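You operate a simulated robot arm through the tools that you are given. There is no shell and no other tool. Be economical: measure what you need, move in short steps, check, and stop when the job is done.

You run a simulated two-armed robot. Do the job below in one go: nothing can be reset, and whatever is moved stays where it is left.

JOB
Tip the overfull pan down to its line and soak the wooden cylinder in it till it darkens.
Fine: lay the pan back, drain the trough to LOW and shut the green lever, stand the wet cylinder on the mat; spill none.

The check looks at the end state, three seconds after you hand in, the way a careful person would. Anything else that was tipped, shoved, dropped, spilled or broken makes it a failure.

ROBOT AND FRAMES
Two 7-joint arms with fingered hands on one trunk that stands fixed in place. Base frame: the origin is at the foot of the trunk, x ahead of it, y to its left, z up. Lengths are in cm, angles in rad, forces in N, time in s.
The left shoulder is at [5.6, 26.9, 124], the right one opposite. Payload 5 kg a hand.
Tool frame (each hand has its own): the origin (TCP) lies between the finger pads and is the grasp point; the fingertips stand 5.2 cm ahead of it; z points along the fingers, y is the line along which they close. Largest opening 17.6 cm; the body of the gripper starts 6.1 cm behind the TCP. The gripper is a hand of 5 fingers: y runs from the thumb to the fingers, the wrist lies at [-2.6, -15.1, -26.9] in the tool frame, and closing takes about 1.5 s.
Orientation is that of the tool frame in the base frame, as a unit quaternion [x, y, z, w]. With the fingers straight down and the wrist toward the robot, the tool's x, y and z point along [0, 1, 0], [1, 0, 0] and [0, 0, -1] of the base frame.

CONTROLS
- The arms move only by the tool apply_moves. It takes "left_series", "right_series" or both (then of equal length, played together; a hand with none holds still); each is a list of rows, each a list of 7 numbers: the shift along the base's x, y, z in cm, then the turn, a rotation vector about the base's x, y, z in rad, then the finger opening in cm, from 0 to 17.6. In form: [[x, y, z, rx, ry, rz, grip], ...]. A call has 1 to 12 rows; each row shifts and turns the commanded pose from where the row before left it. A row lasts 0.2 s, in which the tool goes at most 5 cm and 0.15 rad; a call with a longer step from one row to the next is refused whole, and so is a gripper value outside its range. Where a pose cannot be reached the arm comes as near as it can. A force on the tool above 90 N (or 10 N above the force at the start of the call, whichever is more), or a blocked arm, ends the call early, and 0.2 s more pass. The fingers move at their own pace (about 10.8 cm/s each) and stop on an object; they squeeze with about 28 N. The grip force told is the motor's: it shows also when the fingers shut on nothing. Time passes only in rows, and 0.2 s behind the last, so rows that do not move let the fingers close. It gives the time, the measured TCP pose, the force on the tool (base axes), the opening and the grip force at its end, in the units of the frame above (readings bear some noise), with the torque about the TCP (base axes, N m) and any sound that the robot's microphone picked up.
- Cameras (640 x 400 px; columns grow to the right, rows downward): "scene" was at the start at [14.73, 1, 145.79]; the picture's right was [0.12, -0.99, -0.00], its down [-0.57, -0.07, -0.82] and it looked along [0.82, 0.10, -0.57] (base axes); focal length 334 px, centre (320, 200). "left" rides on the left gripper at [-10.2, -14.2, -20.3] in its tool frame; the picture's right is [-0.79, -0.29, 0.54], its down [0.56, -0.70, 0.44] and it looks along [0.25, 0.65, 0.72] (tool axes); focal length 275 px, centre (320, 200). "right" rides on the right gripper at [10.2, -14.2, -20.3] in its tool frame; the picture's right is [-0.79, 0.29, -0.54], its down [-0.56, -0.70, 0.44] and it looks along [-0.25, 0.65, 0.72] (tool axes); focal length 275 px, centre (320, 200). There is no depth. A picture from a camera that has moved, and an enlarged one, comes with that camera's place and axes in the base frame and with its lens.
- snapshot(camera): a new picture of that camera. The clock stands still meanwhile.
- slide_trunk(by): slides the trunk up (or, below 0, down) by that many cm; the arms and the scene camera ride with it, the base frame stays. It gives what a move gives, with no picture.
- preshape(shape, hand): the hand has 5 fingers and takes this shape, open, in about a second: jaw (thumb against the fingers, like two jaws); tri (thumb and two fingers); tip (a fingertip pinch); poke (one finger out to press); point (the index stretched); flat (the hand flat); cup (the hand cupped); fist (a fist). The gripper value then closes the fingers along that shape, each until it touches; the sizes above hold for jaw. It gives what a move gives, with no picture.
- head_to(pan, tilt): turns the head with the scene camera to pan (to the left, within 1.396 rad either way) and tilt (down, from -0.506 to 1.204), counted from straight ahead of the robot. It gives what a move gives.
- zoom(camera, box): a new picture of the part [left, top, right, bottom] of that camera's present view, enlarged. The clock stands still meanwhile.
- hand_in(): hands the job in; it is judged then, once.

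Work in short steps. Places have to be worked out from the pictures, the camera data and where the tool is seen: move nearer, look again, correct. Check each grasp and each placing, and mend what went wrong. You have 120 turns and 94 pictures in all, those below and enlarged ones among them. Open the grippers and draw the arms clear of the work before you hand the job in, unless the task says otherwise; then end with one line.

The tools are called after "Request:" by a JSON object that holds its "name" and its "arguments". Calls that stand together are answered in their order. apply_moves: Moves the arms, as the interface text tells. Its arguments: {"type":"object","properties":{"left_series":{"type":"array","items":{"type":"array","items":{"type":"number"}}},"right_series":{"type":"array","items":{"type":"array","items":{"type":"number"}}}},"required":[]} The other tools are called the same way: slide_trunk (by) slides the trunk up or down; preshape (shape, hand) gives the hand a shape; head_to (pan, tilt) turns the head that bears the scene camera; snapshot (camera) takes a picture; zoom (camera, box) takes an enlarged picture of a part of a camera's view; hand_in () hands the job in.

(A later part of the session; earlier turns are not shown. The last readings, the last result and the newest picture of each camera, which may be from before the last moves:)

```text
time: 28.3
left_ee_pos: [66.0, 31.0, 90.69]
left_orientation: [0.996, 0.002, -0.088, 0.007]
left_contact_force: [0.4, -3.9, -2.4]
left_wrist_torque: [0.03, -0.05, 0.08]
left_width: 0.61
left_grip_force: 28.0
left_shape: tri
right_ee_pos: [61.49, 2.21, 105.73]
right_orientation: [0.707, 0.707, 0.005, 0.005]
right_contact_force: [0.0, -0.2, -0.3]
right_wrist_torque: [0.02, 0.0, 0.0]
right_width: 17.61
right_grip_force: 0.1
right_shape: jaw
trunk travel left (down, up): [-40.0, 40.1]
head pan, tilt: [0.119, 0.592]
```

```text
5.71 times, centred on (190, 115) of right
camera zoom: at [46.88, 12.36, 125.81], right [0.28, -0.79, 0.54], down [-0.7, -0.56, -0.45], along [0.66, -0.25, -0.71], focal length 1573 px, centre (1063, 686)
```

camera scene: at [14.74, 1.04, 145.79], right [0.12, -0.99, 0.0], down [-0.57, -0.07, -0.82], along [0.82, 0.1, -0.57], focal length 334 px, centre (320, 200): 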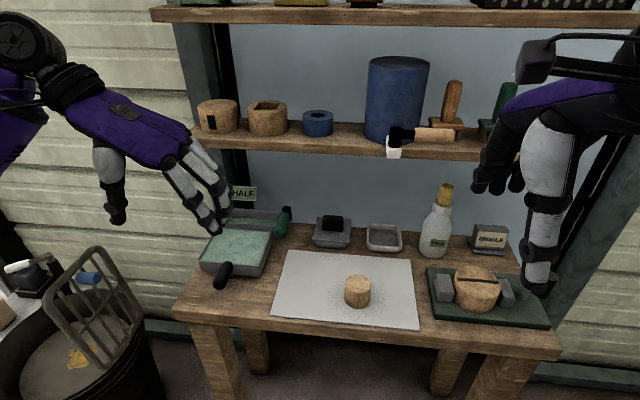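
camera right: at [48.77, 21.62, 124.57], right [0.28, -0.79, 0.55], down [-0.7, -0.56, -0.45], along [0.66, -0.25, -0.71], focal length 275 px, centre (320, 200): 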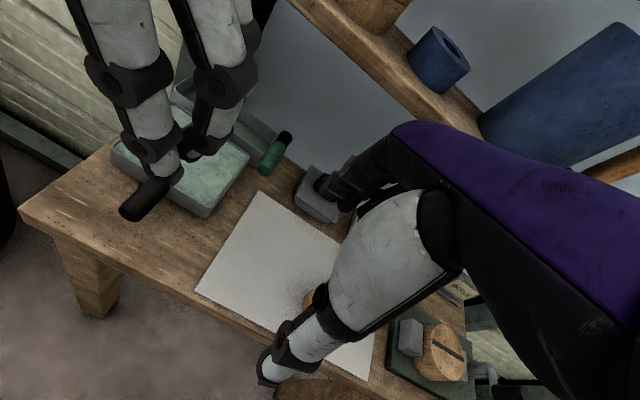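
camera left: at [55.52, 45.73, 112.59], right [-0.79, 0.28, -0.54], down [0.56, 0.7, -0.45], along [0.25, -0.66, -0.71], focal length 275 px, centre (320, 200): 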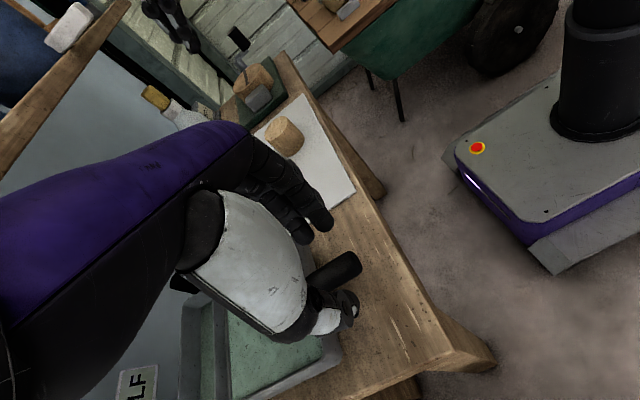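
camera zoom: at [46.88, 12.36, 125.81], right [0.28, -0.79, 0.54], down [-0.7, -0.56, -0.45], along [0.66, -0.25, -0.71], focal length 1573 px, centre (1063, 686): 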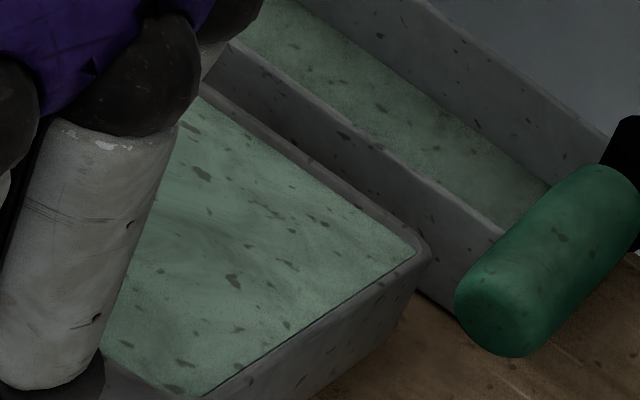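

The rendered surface follows the pan and no line shows yet. I'll raise the handle another 2 cm in small steps and look again.

Request:
{"name": "apply_moves", "arguments": {"left_series": [[0.06, 0, 0.25, 0, 0.0125, 0, 0], [0.06, 0, 0.25, 0, 0.0125, 0, 0], [0.06, 0, 0.25, 0, 0.0125, 0, 0], [0.06, 0, 0.25, 0, 0.0125, 0, 0], [0.06, 0, 0.25, 0, 0.0125, 0, 0], [0.06, 0, 0.25, 0, 0.0125, 0, 0], [0, 0, 0, 0, 0, 0, 0], [0, 0, 0, 0, 0, 0, 0]]}}

Request:
{"name": "zoom", "arguments": {"camera": "scene", "box": [190, 180, 300, 270]}}

```text
time: 30.1
left_ee_pos: [66.25, 30.97, 92.37]
left_orientation: [0.992, 0.001, -0.125, 0.007]
left_contact_force: [0.6, -0.4, -3.6]
left_wrist_torque: [0.01, -0.03, 0.03]
left_width: 0.61
left_grip_force: 28.2
left_shape: tri
right_ee_pos: [61.39, 2.03, 105.79]
right_orientation: [0.707, 0.707, 0.005, 0.004]
right_contact_force: [0.1, -0.1, -0.9]
right_wrist_torque: [0.01, -0.01, 0.02]
right_width: 17.6
right_grip_force: 0.1
right_shape: jaw
trunk travel left (down, up): [-40.0, 40.1]
head pan, tilt: [0.119, 0.592]
```

```text
4.44 times, centred on (245, 225) of scene
camera zoom: at [14.77, 1.01, 145.79], right [0.12, -0.99, 0.0], down [-0.57, -0.07, -0.82], along [0.82, 0.1, -0.57], focal length 1483 px, centre (653, 89)
```

zoom: 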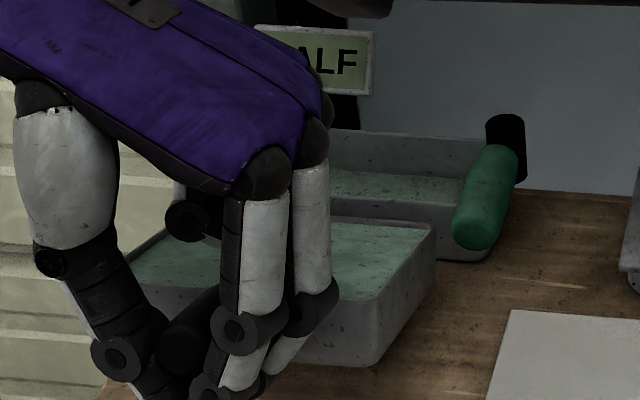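

The trough is unchanged. I'll keep tilting in the same small steps.

Request:
{"name": "apply_moves", "arguments": {"left_series": [[0.08, 0, 0.25, 0, 0.0125, 0, 0], [0.08, 0, 0.25, 0, 0.0125, 0, 0], [0.08, 0, 0.25, 0, 0.0125, 0, 0], [0.08, 0, 0.25, 0, 0.0125, 0, 0], [0.08, 0, 0.25, 0, 0.0125, 0, 0], [0.08, 0, 0.25, 0, 0.0125, 0, 0], [0, 0, 0, 0, 0, 0, 0], [0, 0, 0, 0, 0, 0, 0]]}}

Request:
{"name": "zoom", "arguments": {"camera": "scene", "box": [190, 180, 300, 270]}}

```text
time: 31.9
left_ee_pos: [66.82, 31.03, 93.9]
left_orientation: [0.987, 0.003, -0.162, 0.006]
left_contact_force: [1.5, 0.4, -3.7]
left_wrist_torque: [0.02, -0.01, 0.05]
left_width: 0.61
left_grip_force: 27.9
left_shape: tri
right_ee_pos: [61.54, 2.25, 105.87]
right_orientation: [0.707, 0.708, 0.006, 0.005]
right_contact_force: [0.1, 0.7, 0.2]
right_wrist_torque: [0.02, 0.0, -0.03]
right_width: 17.59
right_grip_force: 0.1
right_shape: jaw
trunk travel left (down, up): [-40.0, 40.1]
head pan, tilt: [0.119, 0.592]
```

```text
4.44 times, centred on (245, 225) of scene
camera zoom: at [14.77, 1.01, 145.79], right [0.12, -0.99, 0.0], down [-0.57, -0.07, -0.82], along [0.82, 0.1, -0.57], focal length 1483 px, centre (653, 89)
```

zoom: 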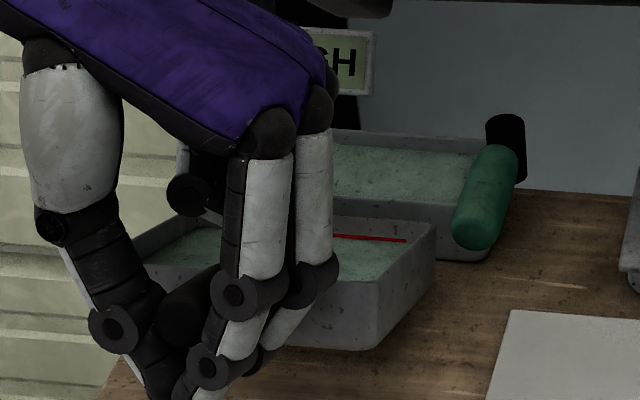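

The level dropped, a red line appeared on the pan's back wall, and the sign now reads HIGH. I'll stop the pour at once by lowering the handle.

Request:
{"name": "apply_moves", "arguments": {"left_series": [[-0.16, 0, -0.5, 0, -0.025, 0, 0], [-0.16, 0, -0.5, 0, -0.025, 0, 0], [-0.16, 0, -0.5, 0, -0.025, 0, 0], [-0.12, 0, -0.5, 0, -0.025, 0, 0], [-0.12, 0, -0.5, 0, -0.025, 0, 0], [-0.12, 0, -0.5, 0, -0.025, 0, 0]]}}

Request:
{"name": "zoom", "arguments": {"camera": "scene", "box": [190, 180, 300, 270]}}

```text
time: 33.3
left_ee_pos: [65.87, 30.94, 90.78]
left_orientation: [0.996, 0.003, -0.087, 0.007]
left_contact_force: [-0.9, -0.4, 0.7]
left_wrist_torque: [-0.04, -0.02, -0.01]
left_width: 0.59
left_grip_force: 27.9
left_shape: tri
right_ee_pos: [61.51, 2.04, 105.83]
right_orientation: [0.707, 0.707, 0.005, 0.004]
right_contact_force: [0.1, 0.6, -0.5]
right_wrist_torque: [-0.04, 0.02, 0.01]
right_width: 17.6
right_grip_force: 0.1
right_shape: jaw
trunk travel left (down, up): [-40.0, 40.1]
head pan, tilt: [0.119, 0.592]
```

```text
4.44 times, centred on (245, 225) of scene
camera zoom: at [14.74, 1.01, 145.79], right [0.12, -0.99, 0.0], down [-0.57, -0.07, -0.82], along [0.82, 0.1, -0.57], focal length 1483 px, centre (653, 89)
```

zoom: 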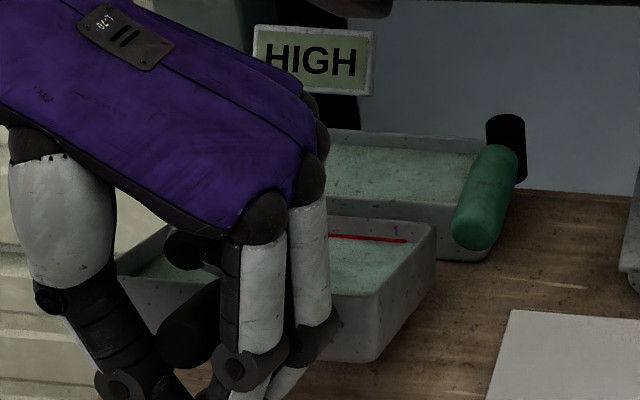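

The liquid edge sits at the red line. I'll lay the pan back down.

Request:
{"name": "apply_moves", "arguments": {"left_series": [[-0.05, 0, -0.5, 0, -0.025, 0, 0], [-0.05, 0, -0.5, 0, -0.025, 0, 0], [-0.05, 0, -0.5, 0, -0.025, 0, 0], [-0.03, 0, -0.5, 0, -0.025, 0, 0], [-0.03, 0, -0.5, 0, -0.025, 0, 0], [-0.02, 0, -0.5, 0, -0.025, 0, 0], [0, 0, -0.5, 0, -0.025, 0, 0], [0, 0, -0.5, 0, -0.025, 0, 0], [0, 0, -0.5, 0, -0.025, 0, 0], [0, 0, -0.5, 0, -0.02, 0, 0], [0, 0, -0.2, 0, 0, 0, 0], [0, 0, 0, 0, 0, 0, 0]]}}

Request:
{"name": "zoom", "arguments": {"camera": "scene", "box": [175, 190, 285, 300]}}

```text
time: 35.9
left_ee_pos: [65.79, 30.96, 85.63]
left_orientation: [0.999, 0.001, 0.035, 0.006]
left_contact_force: [0.8, 0.0, 1.3]
left_wrist_torque: [-0.02, -0.07, 0.0]
left_width: 0.59
left_grip_force: 28.1
left_shape: tri
right_ee_pos: [61.53, 2.08, 105.75]
right_orientation: [0.708, 0.706, 0.005, 0.005]
right_contact_force: [0.8, -0.1, -0.2]
right_wrist_torque: [-0.04, -0.04, 0.01]
right_width: 17.59
right_grip_force: 0.0
right_shape: jaw
trunk travel left (down, up): [-40.0, 40.1]
head pan, tilt: [0.119, 0.592]
```

```text
3.64 times, centred on (230, 245) of scene
camera zoom: at [14.73, 1.0, 145.79], right [0.12, -0.99, 0.0], down [-0.57, -0.07, -0.82], along [0.82, 0.1, -0.57], focal length 1213 px, centre (647, 36)
```

zoom: 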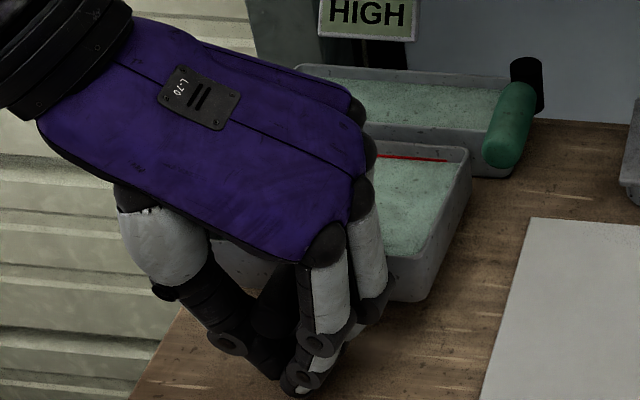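

The front corner still looks a little high. I'll lower until there is contact.

Request:
{"name": "apply_moves", "arguments": {"left_series": [[0, 0, -0.2, 0, -0.01, 0, 0], [0, 0, -0.2, 0, -0.01, 0, 0], [0, 0, -0.2, 0, -0.01, 0, 0], [0, 0, -0.2, 0, -0.01, 0, 0], [0, 0, 0, 0, 0, 0, 0]]}}

Request:
{"name": "zoom", "arguments": {"camera": "scene", "box": [175, 190, 285, 300]}}

```text
time: 37.1
left_ee_pos: [65.69, 30.85, 85.32]
left_orientation: [0.998, 0.001, 0.058, 0.007]
left_contact_force: [-10.0, -6.2, 50.0]
left_wrist_torque: [-0.5, 1.3, 0.09]
left_width: 0.66
left_grip_force: 28.0
left_shape: tri
right_ee_pos: [61.29, 1.94, 106.08]
right_orientation: [0.707, 0.707, 0.005, 0.006]
right_contact_force: [-0.2, -0.2, -0.3]
right_wrist_torque: [-0.04, 0.02, -0.04]
right_width: 17.59
right_grip_force: 0.0
right_shape: jaw
trunk travel left (down, up): [-40.0, 40.1]
head pan, tilt: [0.119, 0.592]
```

```text
3.64 times, centred on (230, 245) of scene
camera zoom: at [14.4, 0.85, 145.87], right [0.12, -0.99, 0.0], down [-0.56, -0.07, -0.82], along [0.82, 0.1, -0.57], focal length 1213 px, centre (647, 36)
```

zoom: 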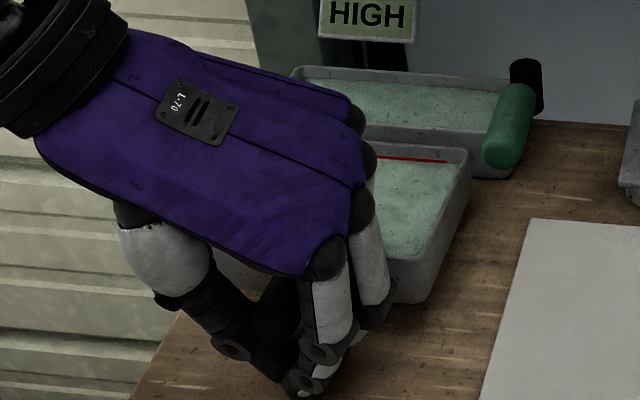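

There is 50 N of contact, so it is down. I'll ease up to take the load off, open the hand, and rise a bit to inspect.

Request:
{"name": "apply_moves", "arguments": {"left_series": [[0, 0, 0.3, 0, 0.02, 0, 0], [0, 0, 0.1, 0, 0.02, 0, 0], [0, 0, 0, 0, 0, 0, 2], [0, 0, 0, 0, 0, 0, 4], [0, 0, 0, 0, 0, 0, 6], [0, 0, 0, 0, 0, 0, 8], [0, 0, 0, 0, 0, 0, 9], [0, 0, 0, 0, 0, 0, 9]]}}

Request:
{"name": "apply_moves", "arguments": {"left_series": [[0, 0, 1, 0, 0, 0, 9], [0, 0, 2, 0, 0, 0, 9], [0, 0, 3, 0, 0.02, 0, 9], [0, 0, 4, 0, 0, 0, 9], [-2, 3, 4, 0, 0, 0, 9], [-2, 4, 2, 0, 0, 0, 9], [-2, 4, 0, 0, 0, 0, 9], [0, 4, 0, 0, 0, 0, 9]]}}

Request:
{"name": "zoom", "arguments": {"camera": "scene", "box": [175, 180, 295, 300]}}

```text
time: 38.9
left_ee_pos: [65.58, 30.85, 85.38]
left_orientation: [0.999, 0.001, 0.036, 0.006]
left_contact_force: [-0.3, -4.2, 39.8]
left_wrist_torque: [0.01, 0.37, -0.04]
left_width: 7.98
left_grip_force: 0.0
left_shape: tri
right_ee_pos: [61.37, 1.96, 105.98]
right_orientation: [0.707, 0.707, 0.004, 0.004]
right_contact_force: [0.4, 0.5, 0.4]
right_wrist_torque: [0.0, 0.03, -0.04]
right_width: 17.61
right_grip_force: 0.0
right_shape: jaw
trunk travel left (down, up): [-40.0, 40.1]
head pan, tilt: [0.119, 0.592]
```

```text
refused: row 5 steps farther than a row can; nothing moved
```

```text
3.33 times, centred on (235, 240) of scene
camera zoom: at [14.52, 0.88, 145.83], right [0.12, -0.99, 0.0], down [-0.56, -0.07, -0.82], along [0.82, 0.1, -0.57], focal length 1112 px, centre (603, 67)
```

zoom: 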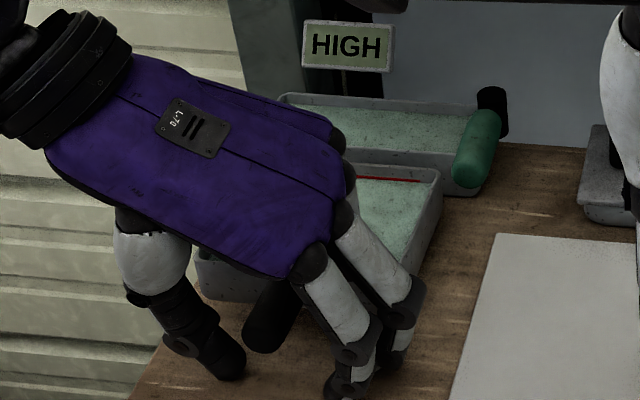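

The hand is open but still pressing down, probably with its palm on the handle. I'll raise it straight up, then aside.

Request:
{"name": "apply_moves", "arguments": {"left_series": [[0, 0, 1, 0, 0, 0, 9], [0, 0, 2, 0, 0, 0, 9], [0, 0, 3, 0, 0, 0, 9], [0, 0, 4, 0, 0, 0, 9], [-2, 2, 3, 0, 0, 0, 9], [-2, 4, 2, 0, 0, 0, 9], [-2, 4, 0, 0, 0, 0, 9], [0, 4, 0, 0, 0, 0, 9]]}}

Request:
{"name": "zoom", "arguments": {"camera": "scene", "box": [175, 180, 295, 300]}}

```text
time: 40.7
left_ee_pos: [59.5, 44.76, 100.29]
left_orientation: [0.999, 0.0, 0.033, 0.007]
left_contact_force: [-0.7, 0.5, -0.4]
left_wrist_torque: [-0.03, 0.0, 0.02]
left_width: 8.99
left_grip_force: 0.1
left_shape: tri
right_ee_pos: [61.59, 2.15, 105.65]
right_orientation: [0.707, 0.708, 0.005, 0.005]
right_contact_force: [0.1, 0.5, 0.2]
right_wrist_torque: [-0.01, -0.02, -0.01]
right_width: 17.58
right_grip_force: 0.0
right_shape: jaw
trunk travel left (down, up): [-40.0, 40.1]
head pan, tilt: [0.119, 0.592]
```

```text
3.33 times, centred on (235, 240) of scene
camera zoom: at [14.75, 1.06, 145.78], right [0.12, -0.99, 0.0], down [-0.57, -0.07, -0.82], along [0.82, 0.1, -0.57], focal length 1112 px, centre (603, 67)
```

zoom: 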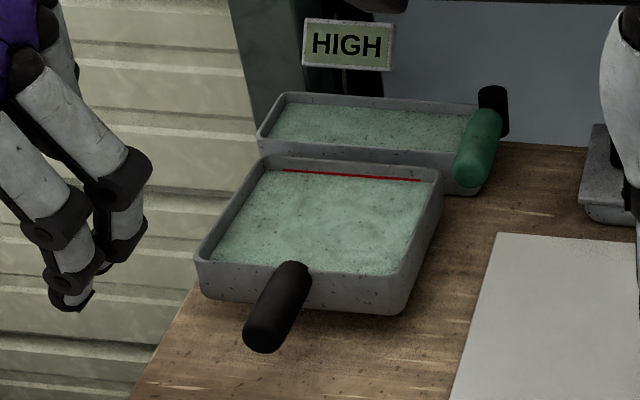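

The pan is back down with its level on the line. I'll repeat the very first zoom box to check that it lies exactly as at the start.

Request:
{"name": "zoom", "arguments": {"camera": "scene", "box": [180, 170, 308, 300]}}

```text
3.08 times, centred on (244, 235) of scene
camera zoom: at [14.75, 1.06, 145.78], right [0.12, -0.99, 0.0], down [-0.57, -0.07, -0.82], along [0.82, 0.1, -0.57], focal length 1026 px, centre (554, 92)
```

zoom: 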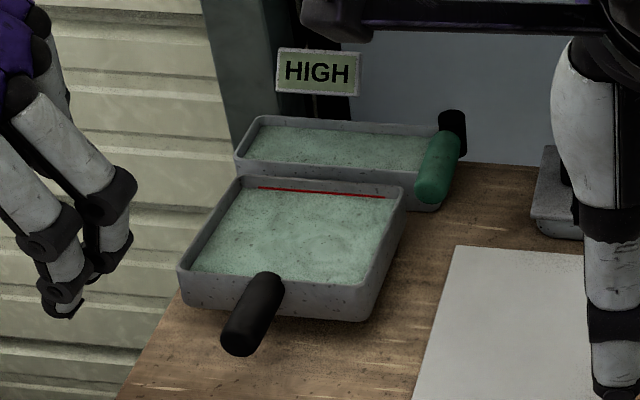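

Compared with the start, the front is still about 1 cm high, so the pan did not go all the way down. I'll close the fingers above the handle and press it gently until it rests.

Request:
{"name": "apply_moves", "arguments": {"left_series": [[2, -4, 0, 0, 0, 0, 0], [2, -4, 0, 0, -0.03, 0, 0], [1.8, -4, 0, 0, -0.03, 0, 0], [0.4, -1.7, 0, 0, 0, 0, 0], [0, 0, -1, 0, 0, 0, 0], [0, 0, -1, 0, 0, 0, 0], [0, 0, 0, 0, 0, 0, 0]]}}

Request:
{"name": "zoom", "arguments": {"camera": "scene", "box": [175, 180, 295, 300]}}

```text
time: 42.3
left_ee_pos: [66.06, 31.29, 98.11]
left_orientation: [0.998, 0.0, 0.064, 0.006]
left_contact_force: [0.0, -0.3, 0.0]
left_wrist_torque: [0.0, -0.02, 0.0]
left_width: 0.0
left_grip_force: 28.5
left_shape: tri
right_ee_pos: [61.47, 2.1, 105.86]
right_orientation: [0.707, 0.707, 0.006, 0.006]
right_contact_force: [-0.5, -0.5, 0.4]
right_wrist_torque: [0.02, 0.03, 0.03]
right_width: 17.58
right_grip_force: 0.1
right_shape: jaw
trunk travel left (down, up): [-40.0, 40.1]
head pan, tilt: [0.119, 0.592]
```

```text
3.33 times, centred on (235, 240) of scene
camera zoom: at [14.75, 0.99, 145.79], right [0.12, -0.99, 0.0], down [-0.57, -0.07, -0.82], along [0.82, 0.1, -0.57], focal length 1112 px, centre (603, 67)
```

zoom: 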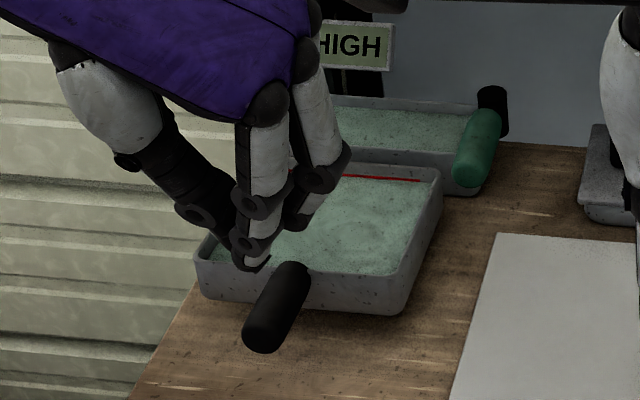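

The fingertip is centred over the handle at about [65, 30.5]. I'll lower gently until contact.

Request:
{"name": "apply_moves", "arguments": {"left_series": [[0, 0.3, -1.5, 0, 0, 0, 0], [0, 0, -1.5, 0, 0, 0, 0], [0, 0, -1, 0, 0, 0, 0], [0, 0, -0.7, 0, 0, 0, 0], [0, 0, -0.5, 0, 0, 0, 0], [0, 0, -0.5, 0, 0, 0, 0], [0, 0, 0, 0, 0, 0, 0]]}}

Request:
{"name": "zoom", "arguments": {"camera": "scene", "box": [180, 170, 308, 300]}}

```text
time: 43.9
left_ee_pos: [65.95, 31.48, 92.44]
left_orientation: [0.998, 0.002, 0.064, 0.006]
left_contact_force: [-0.1, -0.4, 0.0]
left_wrist_torque: [-0.01, -0.01, 0.02]
left_width: 0.0
left_grip_force: 28.2
left_shape: tri
right_ee_pos: [61.51, 2.12, 105.98]
right_orientation: [0.707, 0.707, 0.004, 0.005]
right_contact_force: [-0.1, 0.6, 0.1]
right_wrist_torque: [0.03, -0.01, 0.0]
right_width: 17.59
right_grip_force: 0.0
right_shape: jaw
trunk travel left (down, up): [-40.0, 40.1]
head pan, tilt: [0.119, 0.592]
```

```text
3.08 times, centred on (244, 235) of scene
camera zoom: at [14.74, 1.0, 145.79], right [0.12, -0.99, 0.0], down [-0.57, -0.07, -0.82], along [0.82, 0.1, -0.57], focal length 1026 px, centre (554, 92)
```

zoom: 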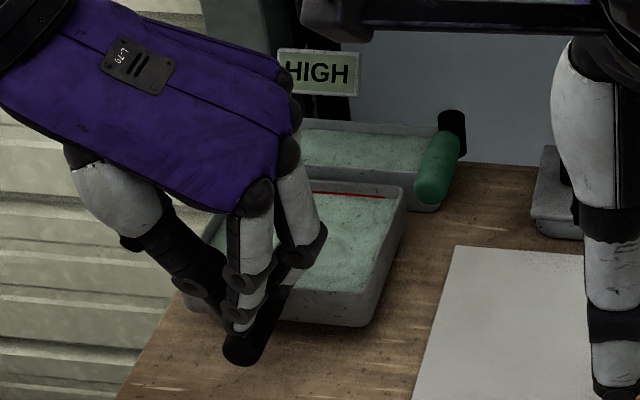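

The handle end is back at its starting spot in the picture. One more 0.6 cm press will confirm it is seated.

Request:
{"name": "apply_moves", "arguments": {"left_series": [[0, 0, -0.2, 0, 0, 0, 0], [0, 0, -0.2, 0, 0, 0, 0], [0, 0, -0.2, 0, 0, 0, 0], [0, 0, 0, 0, 0, 0, 0]]}}

Request:
{"name": "apply_moves", "arguments": {"left_series": [[0, 0, 2, 0, 0, 0, 0], [0, 0, 4, 0, 0, 0, 0], [0, 0, 4, 0, 0, 0, 0], [-2, 3, 3, 0, 0, 0, 0], [-2, 4, 2, 0, 0, 0, 0], [-2, 4, 0, 0, 0, 0, 0], [0, 4, 0, 0, 0, 0, 0], [0, 4, 0, 0, 0, 0, 0]]}}

Request:
{"name": "zoom", "arguments": {"camera": "scene", "box": [180, 170, 308, 300]}}

```text
time: 44.9
left_ee_pos: [65.83, 31.46, 92.03]
left_orientation: [0.998, 0.001, 0.065, 0.007]
left_contact_force: [-0.9, -1.8, 12.8]
left_wrist_torque: [-0.16, 0.2, 0.04]
left_width: 0.01
left_grip_force: 27.7
left_shape: tri
right_ee_pos: [61.31, 2.01, 105.85]
right_orientation: [0.707, 0.707, 0.004, 0.005]
right_contact_force: [0.8, -0.3, -0.5]
right_wrist_torque: [0.01, -0.03, -0.04]
right_width: 17.58
right_grip_force: 0.2
right_shape: jaw
trunk travel left (down, up): [-40.0, 40.1]
head pan, tilt: [0.119, 0.592]
```

```text
time: 46.7
left_ee_pos: [59.98, 50.75, 106.73]
left_orientation: [0.998, 0.0, 0.065, 0.007]
left_contact_force: [-0.3, 0.6, -0.5]
left_wrist_torque: [-0.1, -0.11, 0.01]
left_width: 0.0
left_grip_force: 28.2
left_shape: tri
right_ee_pos: [61.34, 2.22, 105.95]
right_orientation: [0.707, 0.708, 0.005, 0.006]
right_contact_force: [-0.1, 1.4, 0.6]
right_wrist_torque: [-0.2, -0.11, -0.06]
right_width: 17.57
right_grip_force: 0.1
right_shape: jaw
trunk travel left (down, up): [-40.0, 40.1]
head pan, tilt: [0.119, 0.592]
```

```text
3.08 times, centred on (244, 235) of scene
camera zoom: at [14.65, 1.14, 145.8], right [0.12, -0.99, 0.0], down [-0.56, -0.07, -0.82], along [0.82, 0.1, -0.57], focal length 1026 px, centre (554, 92)
```

zoom: 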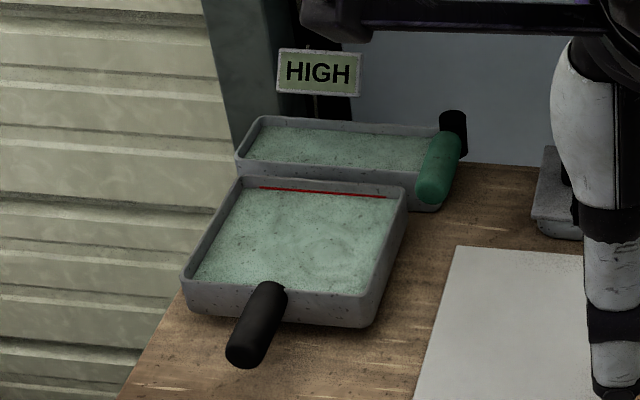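

The pan now matches its starting pose with its level on the red line. Next is the drain, so I'll look closely at the lever and its pivot.

Request:
{"name": "zoom", "arguments": {"camera": "scene", "box": [262, 195, 286, 217]}}

Request:
{"name": "zoom", "arguments": {"camera": "right", "box": [205, 80, 275, 140]}}

```text
16.00 times, centred on (274, 206) of scene
camera zoom: at [14.65, 1.14, 145.8], right [0.12, -0.99, 0.0], down [-0.56, -0.07, -0.82], along [0.82, 0.1, -0.57], focal length 5338 px, centre (1056, 104)
```

zoom: 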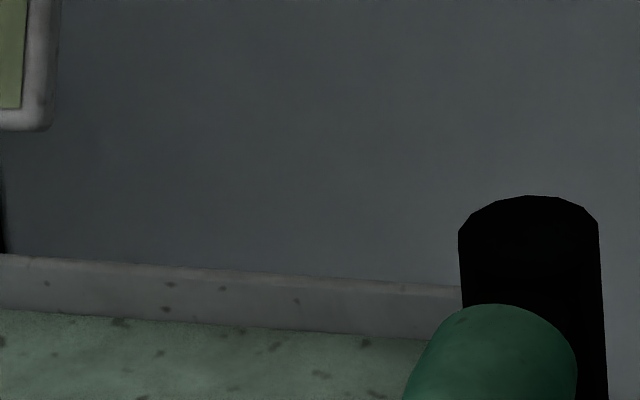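

```text
6.67 times, centred on (240, 110) of right
camera zoom: at [46.75, 12.51, 125.85], right [0.28, -0.79, 0.54], down [-0.7, -0.56, -0.45], along [0.66, -0.25, -0.71], focal length 1835 px, centre (853, 800)
```

zoom: 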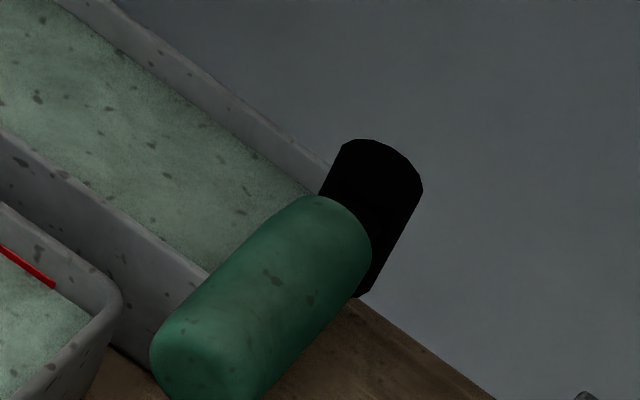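

The black post is vertical, so the green arm (x≈80.5–89, y≈20, z≈88) probably swings sideways about it. I'll turn the right hand so it closes across y, in the three-finger shape, staying well clear first.

Request:
{"name": "apply_moves", "arguments": {"right_series": [[0, 0, 0, 0, 0, 0.15, 17.6], [0, 0, 0, 0, 0, 0.15, 17.6], [0, 0, 0, 0, 0, 0.15, 17.6], [0, 0, 0, 0, 0, 0.15, 17.6], [0, 0, 0, 0, 0, 0.15, 17.6], [0, 0, 0, 0, 0, 0.15, 17.6], [0, 0, 0, 0, 0, 0.15, 17.6], [0, 0, 0, 0, 0, 0.15, 17.6], [0, 0, 0, 0, 0, 0.15, 17.6], [0, 0, 0, 0, 0, 0.15, 17.6], [0, 0, 0, 0, 0, 0.07, 17.6]]}}

Request:
{"name": "preshape", "arguments": {"hand": "right", "shape": "tri"}}

Request:
{"name": "apply_moves", "arguments": {"right_series": [[1, 2, 0, 0, -0.15, 0, 6], [1, 2, 0, 0, -0.15, 0, 6], [1, 2, 0, 0, -0.15, 0, 6], [1, 2, 0, 0, -0.15, 0, 6], [2, 2, -1, 0, 0, 0, 6], [2, 2, -1, 0, 0, 0, 6], [2, 2, -1, 0, 0, 0, 6], [2, 2, -1, 0, 0, 0, 6], [2, 1, -1, 0, 0, 0, 6], [0, 0, 0, 0, 0, 0, 6]]}}

Request:
{"name": "snapshot", "arguments": {"camera": "scene"}}

```text
time: 49.1
left_ee_pos: [60.1, 50.65, 106.79]
left_orientation: [0.998, -0.001, 0.064, 0.007]
left_contact_force: [-0.5, -0.1, 1.2]
left_wrist_torque: [-0.01, -0.01, 0.0]
left_width: 0.0
left_grip_force: 27.7
left_shape: tri
right_ee_pos: [61.48, 2.24, 105.68]
right_orientation: [0.16, 0.987, 0.007, 0.001]
right_contact_force: [-0.3, -0.4, 0.6]
right_wrist_torque: [-0.03, -0.03, -0.01]
right_width: 17.57
right_grip_force: 0.1
right_shape: jaw
right hand out of reach, approached as far as the arm can: row 9, 10, 11
trunk travel left (down, up): [-40.0, 40.1]
head pan, tilt: [0.119, 0.592]
```

```text
time: 50.0
left_ee_pos: [60.12, 50.55, 106.74]
left_orientation: [0.998, 0.0, 0.065, 0.006]
left_contact_force: [0.3, -0.6, -0.2]
left_wrist_torque: [0.01, 0.02, 0.0]
left_width: 0.0
left_grip_force: 28.2
left_shape: tri
right_ee_pos: [61.36, 2.13, 105.81]
right_orientation: [0.161, 0.987, 0.007, 0.001]
right_contact_force: [-0.3, -0.7, -0.9]
right_wrist_torque: [0.02, 0.01, 0.0]
right_width: 17.58
right_grip_force: 0.1
right_shape: tri
trunk travel left (down, up): [-40.0, 40.1]
head pan, tilt: [0.119, 0.592]
```

```text
time: 52.2
left_ee_pos: [60.12, 50.49, 106.95]
left_orientation: [0.998, 0.0, 0.064, 0.007]
left_contact_force: [-0.2, -1.0, -0.2]
left_wrist_torque: [-0.01, -0.06, 0.02]
left_width: 0.0
left_grip_force: 27.9
left_shape: tri
right_ee_pos: [75.25, 19.36, 100.74]
right_orientation: [0.151, 0.942, 0.055, 0.293]
right_contact_force: [-0.4, 0.6, 0.8]
right_wrist_torque: [0.02, -0.04, -0.02]
right_width: 6.02
right_grip_force: 0.1
right_shape: tri
trunk travel left (down, up): [-40.0, 40.1]
head pan, tilt: [0.119, 0.592]
```

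```text
46 pictures are left
camera scene: at [14.67, 1.0, 145.81], right [0.12, -0.99, 0.0], down [-0.56, -0.07, -0.82], along [0.82, 0.1, -0.57], focal length 334 px, centre (320, 200)
```

scene: 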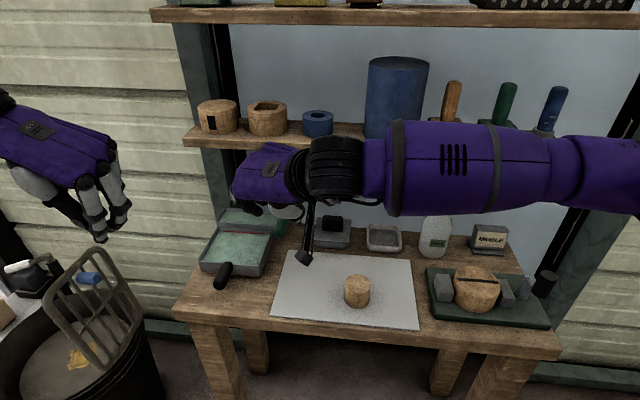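

The wrist turn stopped about 18° short, which is acceptable. I'll check the right camera view for aligning with the lever.

Request:
{"name": "snapshot", "arguments": {"camera": "right"}}

Request:
{"name": "zoom", "arguments": {"camera": "scene", "box": [200, 130, 340, 280]}}

```text
45 pictures are left
camera right: at [52.13, 8.89, 109.11], right [0.39, 0.02, 0.92], down [0.51, -0.84, -0.2], along [0.77, 0.55, -0.33], focal length 275 px, centre (320, 200)
```

right: 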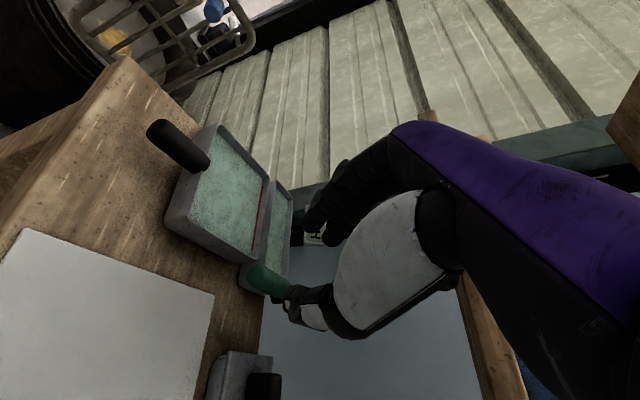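

```text
2.67 times, centred on (270, 205) of scene
camera zoom: at [14.67, 1.0, 145.81], right [0.12, -0.99, 0.0], down [-0.56, -0.07, -0.82], along [0.82, 0.1, -0.57], focal length 890 px, centre (453, 187)
```

zoom: 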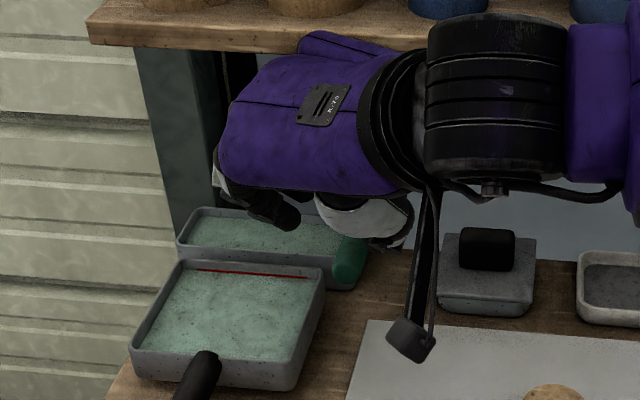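

The right camera sees the lever between the thumb and fingers. I'll move down and forward part-way and look again.

Request:
{"name": "apply_moves", "arguments": {"right_series": [[1, 0, -2, 0, 0, 0, 6.5], [1, 0, -2, 0, 0, 0, 6.5], [1, 0, -2, 0, 0, 0, 6.5], [1, 0, -1, 0, 0, 0, 6.5], [0, 0, 0, 0, 0, 0, 6.5]]}}

Request:
{"name": "zoom", "arguments": {"camera": "right", "box": [180, 150, 380, 350]}}

Request:
{"name": "zoom", "arguments": {"camera": "scene", "box": [220, 170, 320, 270]}}

```text
time: 53.4
left_ee_pos: [60.18, 50.62, 106.69]
left_orientation: [0.998, 0.0, 0.064, 0.006]
left_contact_force: [-0.1, -0.6, -0.2]
left_wrist_torque: [0.01, -0.02, 0.03]
left_width: 0.0
left_grip_force: 27.9
left_shape: tri
right_ee_pos: [79.35, 19.51, 93.74]
right_orientation: [0.15, 0.943, 0.054, 0.292]
right_contact_force: [-0.5, 0.9, -0.1]
right_wrist_torque: [-0.02, -0.02, -0.02]
right_width: 6.43
right_grip_force: 0.1
right_shape: tri
trunk travel left (down, up): [-40.0, 40.1]
head pan, tilt: [0.119, 0.592]
```

```text
2.00 times, centred on (280, 250) of right
camera zoom: at [56.15, 8.91, 102.18], right [0.39, 0.02, 0.92], down [0.51, -0.84, -0.2], along [0.77, 0.55, -0.33], focal length 551 px, centre (400, 100)
```

zoom: 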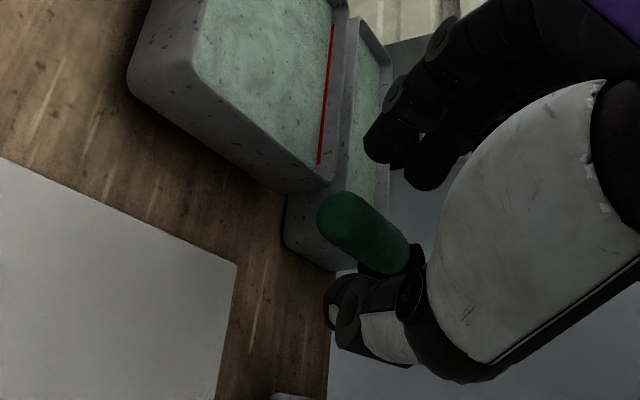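

```text
4.00 times, centred on (270, 220) of scene
camera zoom: at [14.73, 1.01, 145.79], right [0.12, -0.99, 0.0], down [-0.57, -0.07, -0.82], along [0.82, 0.1, -0.57], focal length 1334 px, centre (520, 120)
```

zoom: 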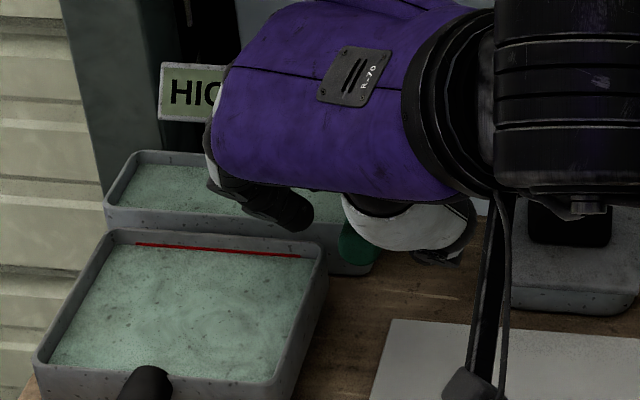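

The lever lies between the thumb (right) and the fingers (left). I'll go down the last 2.5 cm and close gently.

Request:
{"name": "apply_moves", "arguments": {"right_series": [[0.6, 0, -0.9, 0, 0, 0, 6.5], [0.6, 0, -0.9, 0, 0, 0, 6.5], [0.4, 0, -0.8, 0, 0, 0, 6.5], [0, 0, 0, 0, 0, 0, 6.5]]}}

Request:
{"name": "zoom", "arguments": {"camera": "right", "box": [180, 150, 380, 350]}}

```text
time: 54.4
left_ee_pos: [60.06, 50.72, 106.69]
left_orientation: [0.998, 0.001, 0.064, 0.006]
left_contact_force: [-0.2, -0.5, -0.7]
left_wrist_torque: [0.04, -0.01, 0.02]
left_width: 0.0
left_grip_force: 28.4
left_shape: tri
right_ee_pos: [80.99, 19.15, 91.14]
right_orientation: [0.151, 0.943, 0.055, 0.293]
right_contact_force: [0.2, -0.1, -1.1]
right_wrist_torque: [0.02, 0.02, -0.03]
right_width: 6.42
right_grip_force: 0.0
right_shape: tri
trunk travel left (down, up): [-40.0, 40.1]
head pan, tilt: [0.119, 0.592]
```

```text
2.00 times, centred on (280, 250) of right
camera zoom: at [57.75, 8.77, 99.57], right [0.39, 0.02, 0.92], down [0.51, -0.84, -0.2], along [0.77, 0.55, -0.33], focal length 551 px, centre (400, 100)
```

zoom: 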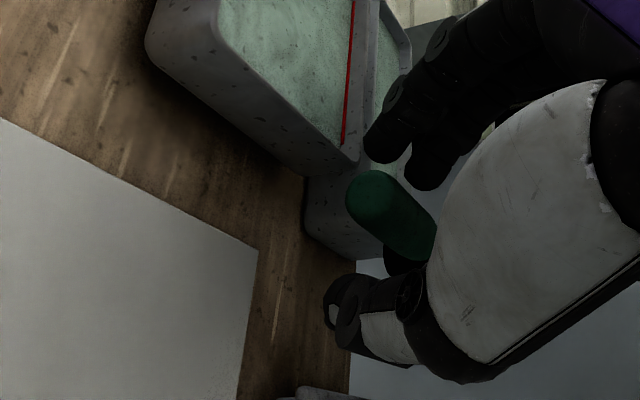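

The fingers straddle the lever. Using them as a loose fork, I'll push it gently to the right (-y) and read the force.

Request:
{"name": "apply_moves", "arguments": {"right_series": [[0, 0, 0, 0, 0, 0, 5], [0, -0.5, 0, 0, 0, 0, 5], [0, -0.5, 0, 0, 0, 0, 5], [0, -0.5, 0, 0, 0, 0, 5], [0, -0.5, 0, 0, 0, 0, 5], [0, 0, 0, 0, 0, 0, 5]]}}

Request:
{"name": "zoom", "arguments": {"camera": "right", "box": [180, 100, 380, 300]}}

```text
time: 55.8
left_ee_pos: [60.04, 50.6, 106.63]
left_orientation: [0.998, 0.0, 0.065, 0.006]
left_contact_force: [0.3, -0.8, -0.4]
left_wrist_torque: [-0.05, -0.03, 0.02]
left_width: 0.0
left_grip_force: 27.6
left_shape: tri
right_ee_pos: [80.92, 17.17, 91.24]
right_orientation: [0.15, 0.943, 0.054, 0.292]
right_contact_force: [0.1, 0.3, 0.5]
right_wrist_torque: [0.03, 0.0, 0.05]
right_width: 5.07
right_grip_force: 0.0
right_shape: tri
trunk travel left (down, up): [-40.0, 40.1]
head pan, tilt: [0.119, 0.592]
```

```text
2.00 times, centred on (280, 200) of right
camera zoom: at [57.74, 6.67, 99.6], right [0.39, 0.02, 0.92], down [0.51, -0.84, -0.2], along [0.77, 0.55, -0.33], focal length 551 px, centre (400, 200)
```

zoom: 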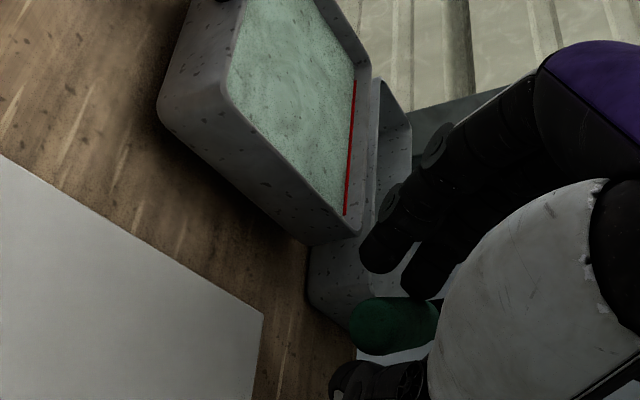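

The lever seems to have swung to the right, and the trough's inner wall looks bare. I'll check the sign and level at once.

Request:
{"name": "zoom", "arguments": {"camera": "scene", "box": [210, 170, 310, 270]}}

```text
4.00 times, centred on (260, 220) of scene
camera zoom: at [14.74, 1.02, 145.79], right [0.12, -0.99, 0.0], down [-0.57, -0.07, -0.82], along [0.82, 0.1, -0.57], focal length 1334 px, centre (560, 120)
```

zoom: 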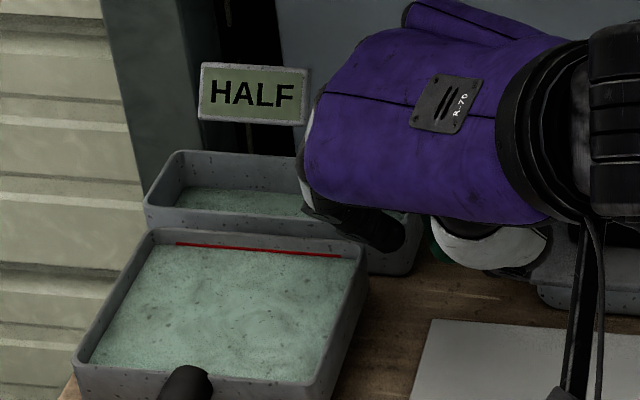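

It drains fast and already reads HALF. I'll bring the thumb side up to the lever, ready to shut it, and look after that short time.

Request:
{"name": "apply_moves", "arguments": {"right_series": [[0, 1.5, 0, 0, 0, 0, 5]]}}

Request:
{"name": "zoom", "arguments": {"camera": "scene", "box": [210, 170, 310, 270]}}

```text
time: 56.2
left_ee_pos: [60.05, 50.73, 106.71]
left_orientation: [0.998, 0.0, 0.065, 0.006]
left_contact_force: [-0.4, 1.5, -0.4]
left_wrist_torque: [-0.12, -0.03, 0.03]
left_width: 0.0
left_grip_force: 28.5
left_shape: tri
right_ee_pos: [80.88, 18.65, 91.13]
right_orientation: [0.15, 0.942, 0.055, 0.294]
right_contact_force: [-0.8, 0.4, 0.1]
right_wrist_torque: [-0.07, 0.01, -0.05]
right_width: 5.04
right_grip_force: 0.0
right_shape: tri
trunk travel left (down, up): [-40.0, 40.1]
head pan, tilt: [0.119, 0.592]
```

```text
4.00 times, centred on (260, 220) of scene
camera zoom: at [14.74, 1.12, 145.79], right [0.12, -0.99, 0.0], down [-0.57, -0.07, -0.82], along [0.82, 0.1, -0.57], focal length 1334 px, centre (560, 120)
```

zoom: 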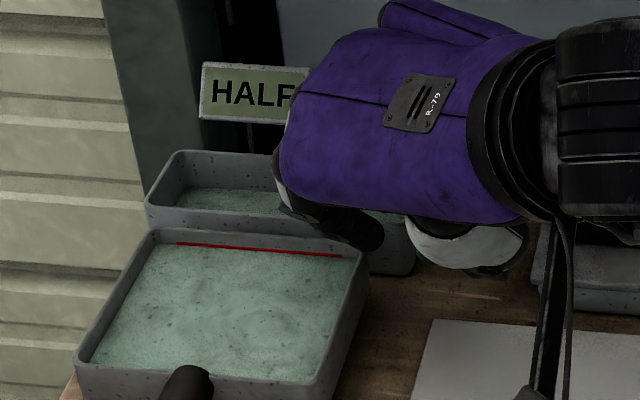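

The level has hardly changed in 0.4 s. I'll wait another 0.8 s and look.

Request:
{"name": "apply_moves", "arguments": {"right_series": [[0, 0, 0, 0, 0, 0, 5], [0, 0, 0, 0, 0, 0, 5], [0, 0, 0, 0, 0, 0, 5]]}}

Request:
{"name": "zoom", "arguments": {"camera": "scene", "box": [210, 170, 310, 270]}}

```text
time: 57.0
left_ee_pos: [60.12, 50.7, 106.63]
left_orientation: [0.998, 0.0, 0.065, 0.006]
left_contact_force: [-0.3, -0.3, -0.5]
left_wrist_torque: [-0.02, -0.01, -0.03]
left_width: 0.0
left_grip_force: 27.7
left_shape: tri
right_ee_pos: [80.89, 18.63, 91.18]
right_orientation: [0.151, 0.943, 0.053, 0.292]
right_contact_force: [0.1, -0.7, -0.5]
right_wrist_torque: [-0.03, 0.02, 0.01]
right_width: 5.01
right_grip_force: 0.1
right_shape: tri
trunk travel left (down, up): [-40.0, 40.1]
head pan, tilt: [0.119, 0.592]
```

```text
4.00 times, centred on (260, 220) of scene
camera zoom: at [14.75, 1.02, 145.79], right [0.12, -0.99, 0.0], down [-0.57, -0.07, -0.82], along [0.82, 0.1, -0.57], focal length 1334 px, centre (560, 120)
```

zoom: 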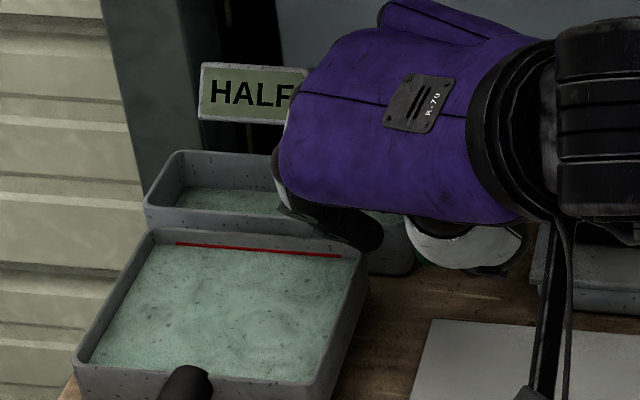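

The level is steady, so either the display goes in steps or the lever has closed again. I'll look at the lever.

Request:
{"name": "zoom", "arguments": {"camera": "right", "box": [180, 100, 380, 300]}}

```text
2.00 times, centred on (280, 200) of right
camera zoom: at [57.68, 8.14, 99.56], right [0.39, 0.02, 0.92], down [0.51, -0.84, -0.2], along [0.77, 0.55, -0.33], focal length 551 px, centre (400, 200)
```

zoom: 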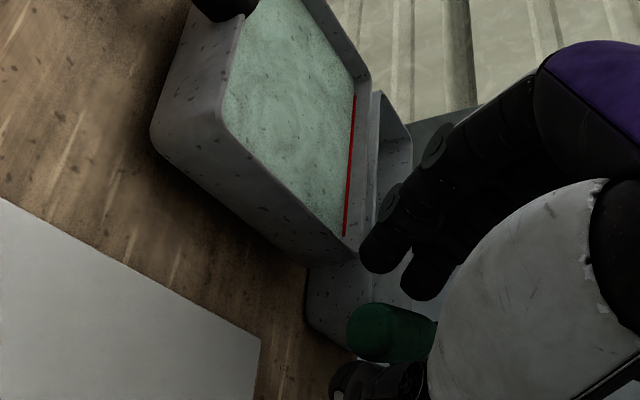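

The thumb has pushed the lever part-way back and the flow has stopped. I'll open it again briefly and watch.

Request:
{"name": "apply_moves", "arguments": {"right_series": [[0, -0.7, 0, 0, 0, 0, 5], [0, -0.8, 0, 0, 0, 0, 5]]}}

Request:
{"name": "zoom", "arguments": {"camera": "scene", "box": [210, 170, 310, 270]}}

```text
time: 57.6
left_ee_pos: [60.16, 50.61, 106.66]
left_orientation: [0.998, 0.0, 0.064, 0.006]
left_contact_force: [-0.3, 0.4, 1.4]
left_wrist_torque: [0.04, 0.0, 0.0]
left_width: 0.0
left_grip_force: 27.6
left_shape: tri
right_ee_pos: [80.74, 17.13, 91.16]
right_orientation: [0.151, 0.943, 0.053, 0.293]
right_contact_force: [-1.2, 1.5, 0.5]
right_wrist_torque: [0.08, -0.01, 0.11]
right_width: 5.04
right_grip_force: 0.1
right_shape: tri
trunk travel left (down, up): [-40.0, 40.1]
head pan, tilt: [0.119, 0.592]
```

```text
4.00 times, centred on (260, 220) of scene
camera zoom: at [14.73, 0.98, 145.8], right [0.12, -0.99, 0.0], down [-0.57, -0.07, -0.82], along [0.82, 0.1, -0.57], focal length 1334 px, centre (560, 120)
```

zoom: 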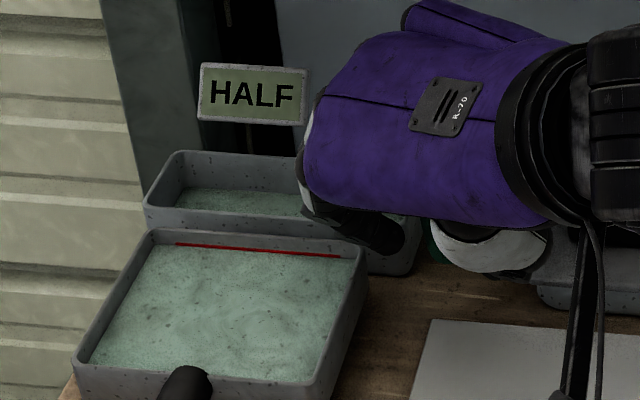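

No change yet. I'll hold the lever open for 1 s and look.

Request:
{"name": "apply_moves", "arguments": {"right_series": [[0, -0.3, 0, 0, 0, 0, 5], [0, 0, 0, 0, 0, 0, 5], [0, 0, 0, 0, 0, 0, 5], [0, 0, 0, 0, 0, 0, 5]]}}

Request:
{"name": "zoom", "arguments": {"camera": "scene", "box": [210, 170, 310, 270]}}

```text
time: 58.6
left_ee_pos: [60.1, 50.59, 106.8]
left_orientation: [0.998, 0.001, 0.064, 0.006]
left_contact_force: [-0.2, 0.4, 0.6]
left_wrist_torque: [-0.03, 0.01, 0.0]
left_width: 0.0
left_grip_force: 27.8
left_shape: tri
right_ee_pos: [80.88, 16.91, 91.06]
right_orientation: [0.151, 0.943, 0.053, 0.293]
right_contact_force: [-1.8, 1.4, 0.4]
right_wrist_torque: [0.01, 0.03, 0.12]
right_width: 5.07
right_grip_force: 0.1
right_shape: tri
trunk travel left (down, up): [-40.0, 40.1]
head pan, tilt: [0.119, 0.592]
```

```text
4.00 times, centred on (260, 220) of scene
camera zoom: at [14.73, 1.02, 145.79], right [0.12, -0.99, 0.0], down [-0.57, -0.07, -0.82], along [0.82, 0.1, -0.57], focal length 1334 px, centre (560, 120)
```

zoom: 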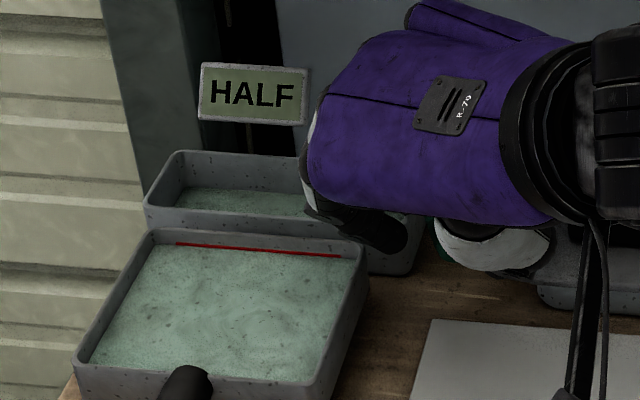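

No change with this small swing, so the valve must need a larger angle. I'll push 1 cm further right and check.

Request:
{"name": "apply_moves", "arguments": {"right_series": [[0, -0.5, 0, 0, 0, 0, 5], [0, -0.5, 0, 0, 0, 0, 5]]}}

Request:
{"name": "zoom", "arguments": {"camera": "scene", "box": [210, 170, 310, 270]}}

```text
time: 59.2
left_ee_pos: [60.1, 50.56, 106.74]
left_orientation: [0.998, 0.0, 0.065, 0.007]
left_contact_force: [-0.5, -0.1, -1.0]
left_wrist_torque: [0.02, 0.02, 0.03]
left_width: 0.01
left_grip_force: 28.3
left_shape: tri
right_ee_pos: [80.86, 16.03, 91.06]
right_orientation: [0.151, 0.943, 0.055, 0.292]
right_contact_force: [-0.3, 1.0, 0.2]
right_wrist_torque: [0.03, -0.07, 0.07]
right_width: 5.05
right_grip_force: 0.1
right_shape: tri
trunk travel left (down, up): [-40.0, 40.1]
head pan, tilt: [0.119, 0.592]
```

```text
4.00 times, centred on (260, 220) of scene
camera zoom: at [14.74, 1.01, 145.79], right [0.12, -0.99, 0.0], down [-0.57, -0.07, -0.82], along [0.82, 0.1, -0.57], focal length 1334 px, centre (560, 120)
```

zoom: 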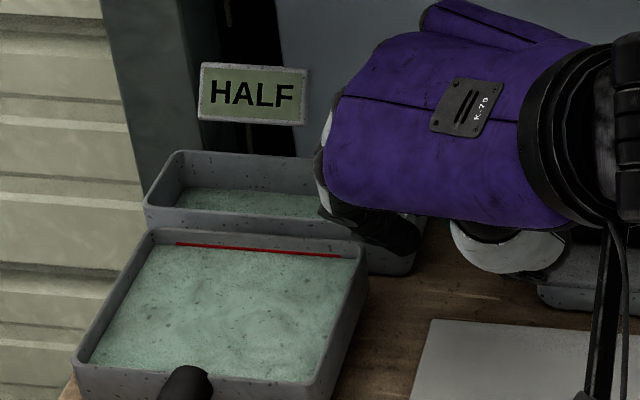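

Still HALF. I'll push another 0.8 cm with a short hold.

Request:
{"name": "apply_moves", "arguments": {"right_series": [[0, -0.4, 0, 0, 0, 0, 5], [0, -0.4, 0, 0, 0, 0, 5], [0, 0, 0, 0, 0, 0, 5], [0, 0, 0, 0, 0, 0, 5]]}}

Request:
{"name": "zoom", "arguments": {"camera": "scene", "box": [210, 170, 310, 270]}}

```text
time: 60.2
left_ee_pos: [60.01, 50.62, 106.69]
left_orientation: [0.998, 0.0, 0.064, 0.006]
left_contact_force: [-0.8, -0.3, -0.3]
left_wrist_torque: [-0.02, -0.01, -0.01]
left_width: 0.0
left_grip_force: 27.3
left_shape: tri
right_ee_pos: [80.81, 15.08, 90.98]
right_orientation: [0.15, 0.943, 0.054, 0.292]
right_contact_force: [-1.0, 0.7, 0.4]
right_wrist_torque: [0.0, 0.02, 0.06]
right_width: 5.05
right_grip_force: 0.1
right_shape: tri
trunk travel left (down, up): [-40.0, 40.1]
head pan, tilt: [0.119, 0.592]
```

```text
4.00 times, centred on (260, 220) of scene
camera zoom: at [14.74, 1.01, 145.79], right [0.12, -0.99, 0.0], down [-0.57, -0.07, -0.82], along [0.82, 0.1, -0.57], focal length 1334 px, centre (560, 120)
```

zoom: 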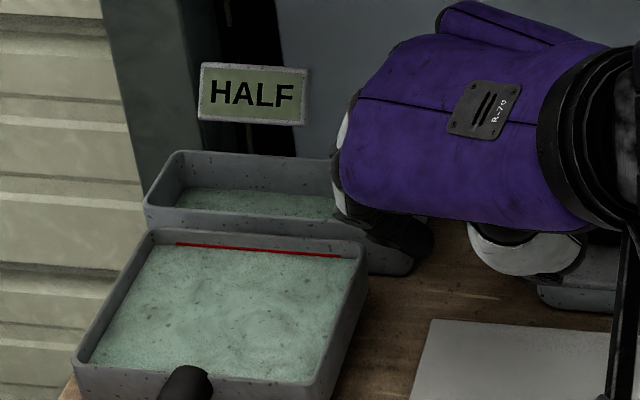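

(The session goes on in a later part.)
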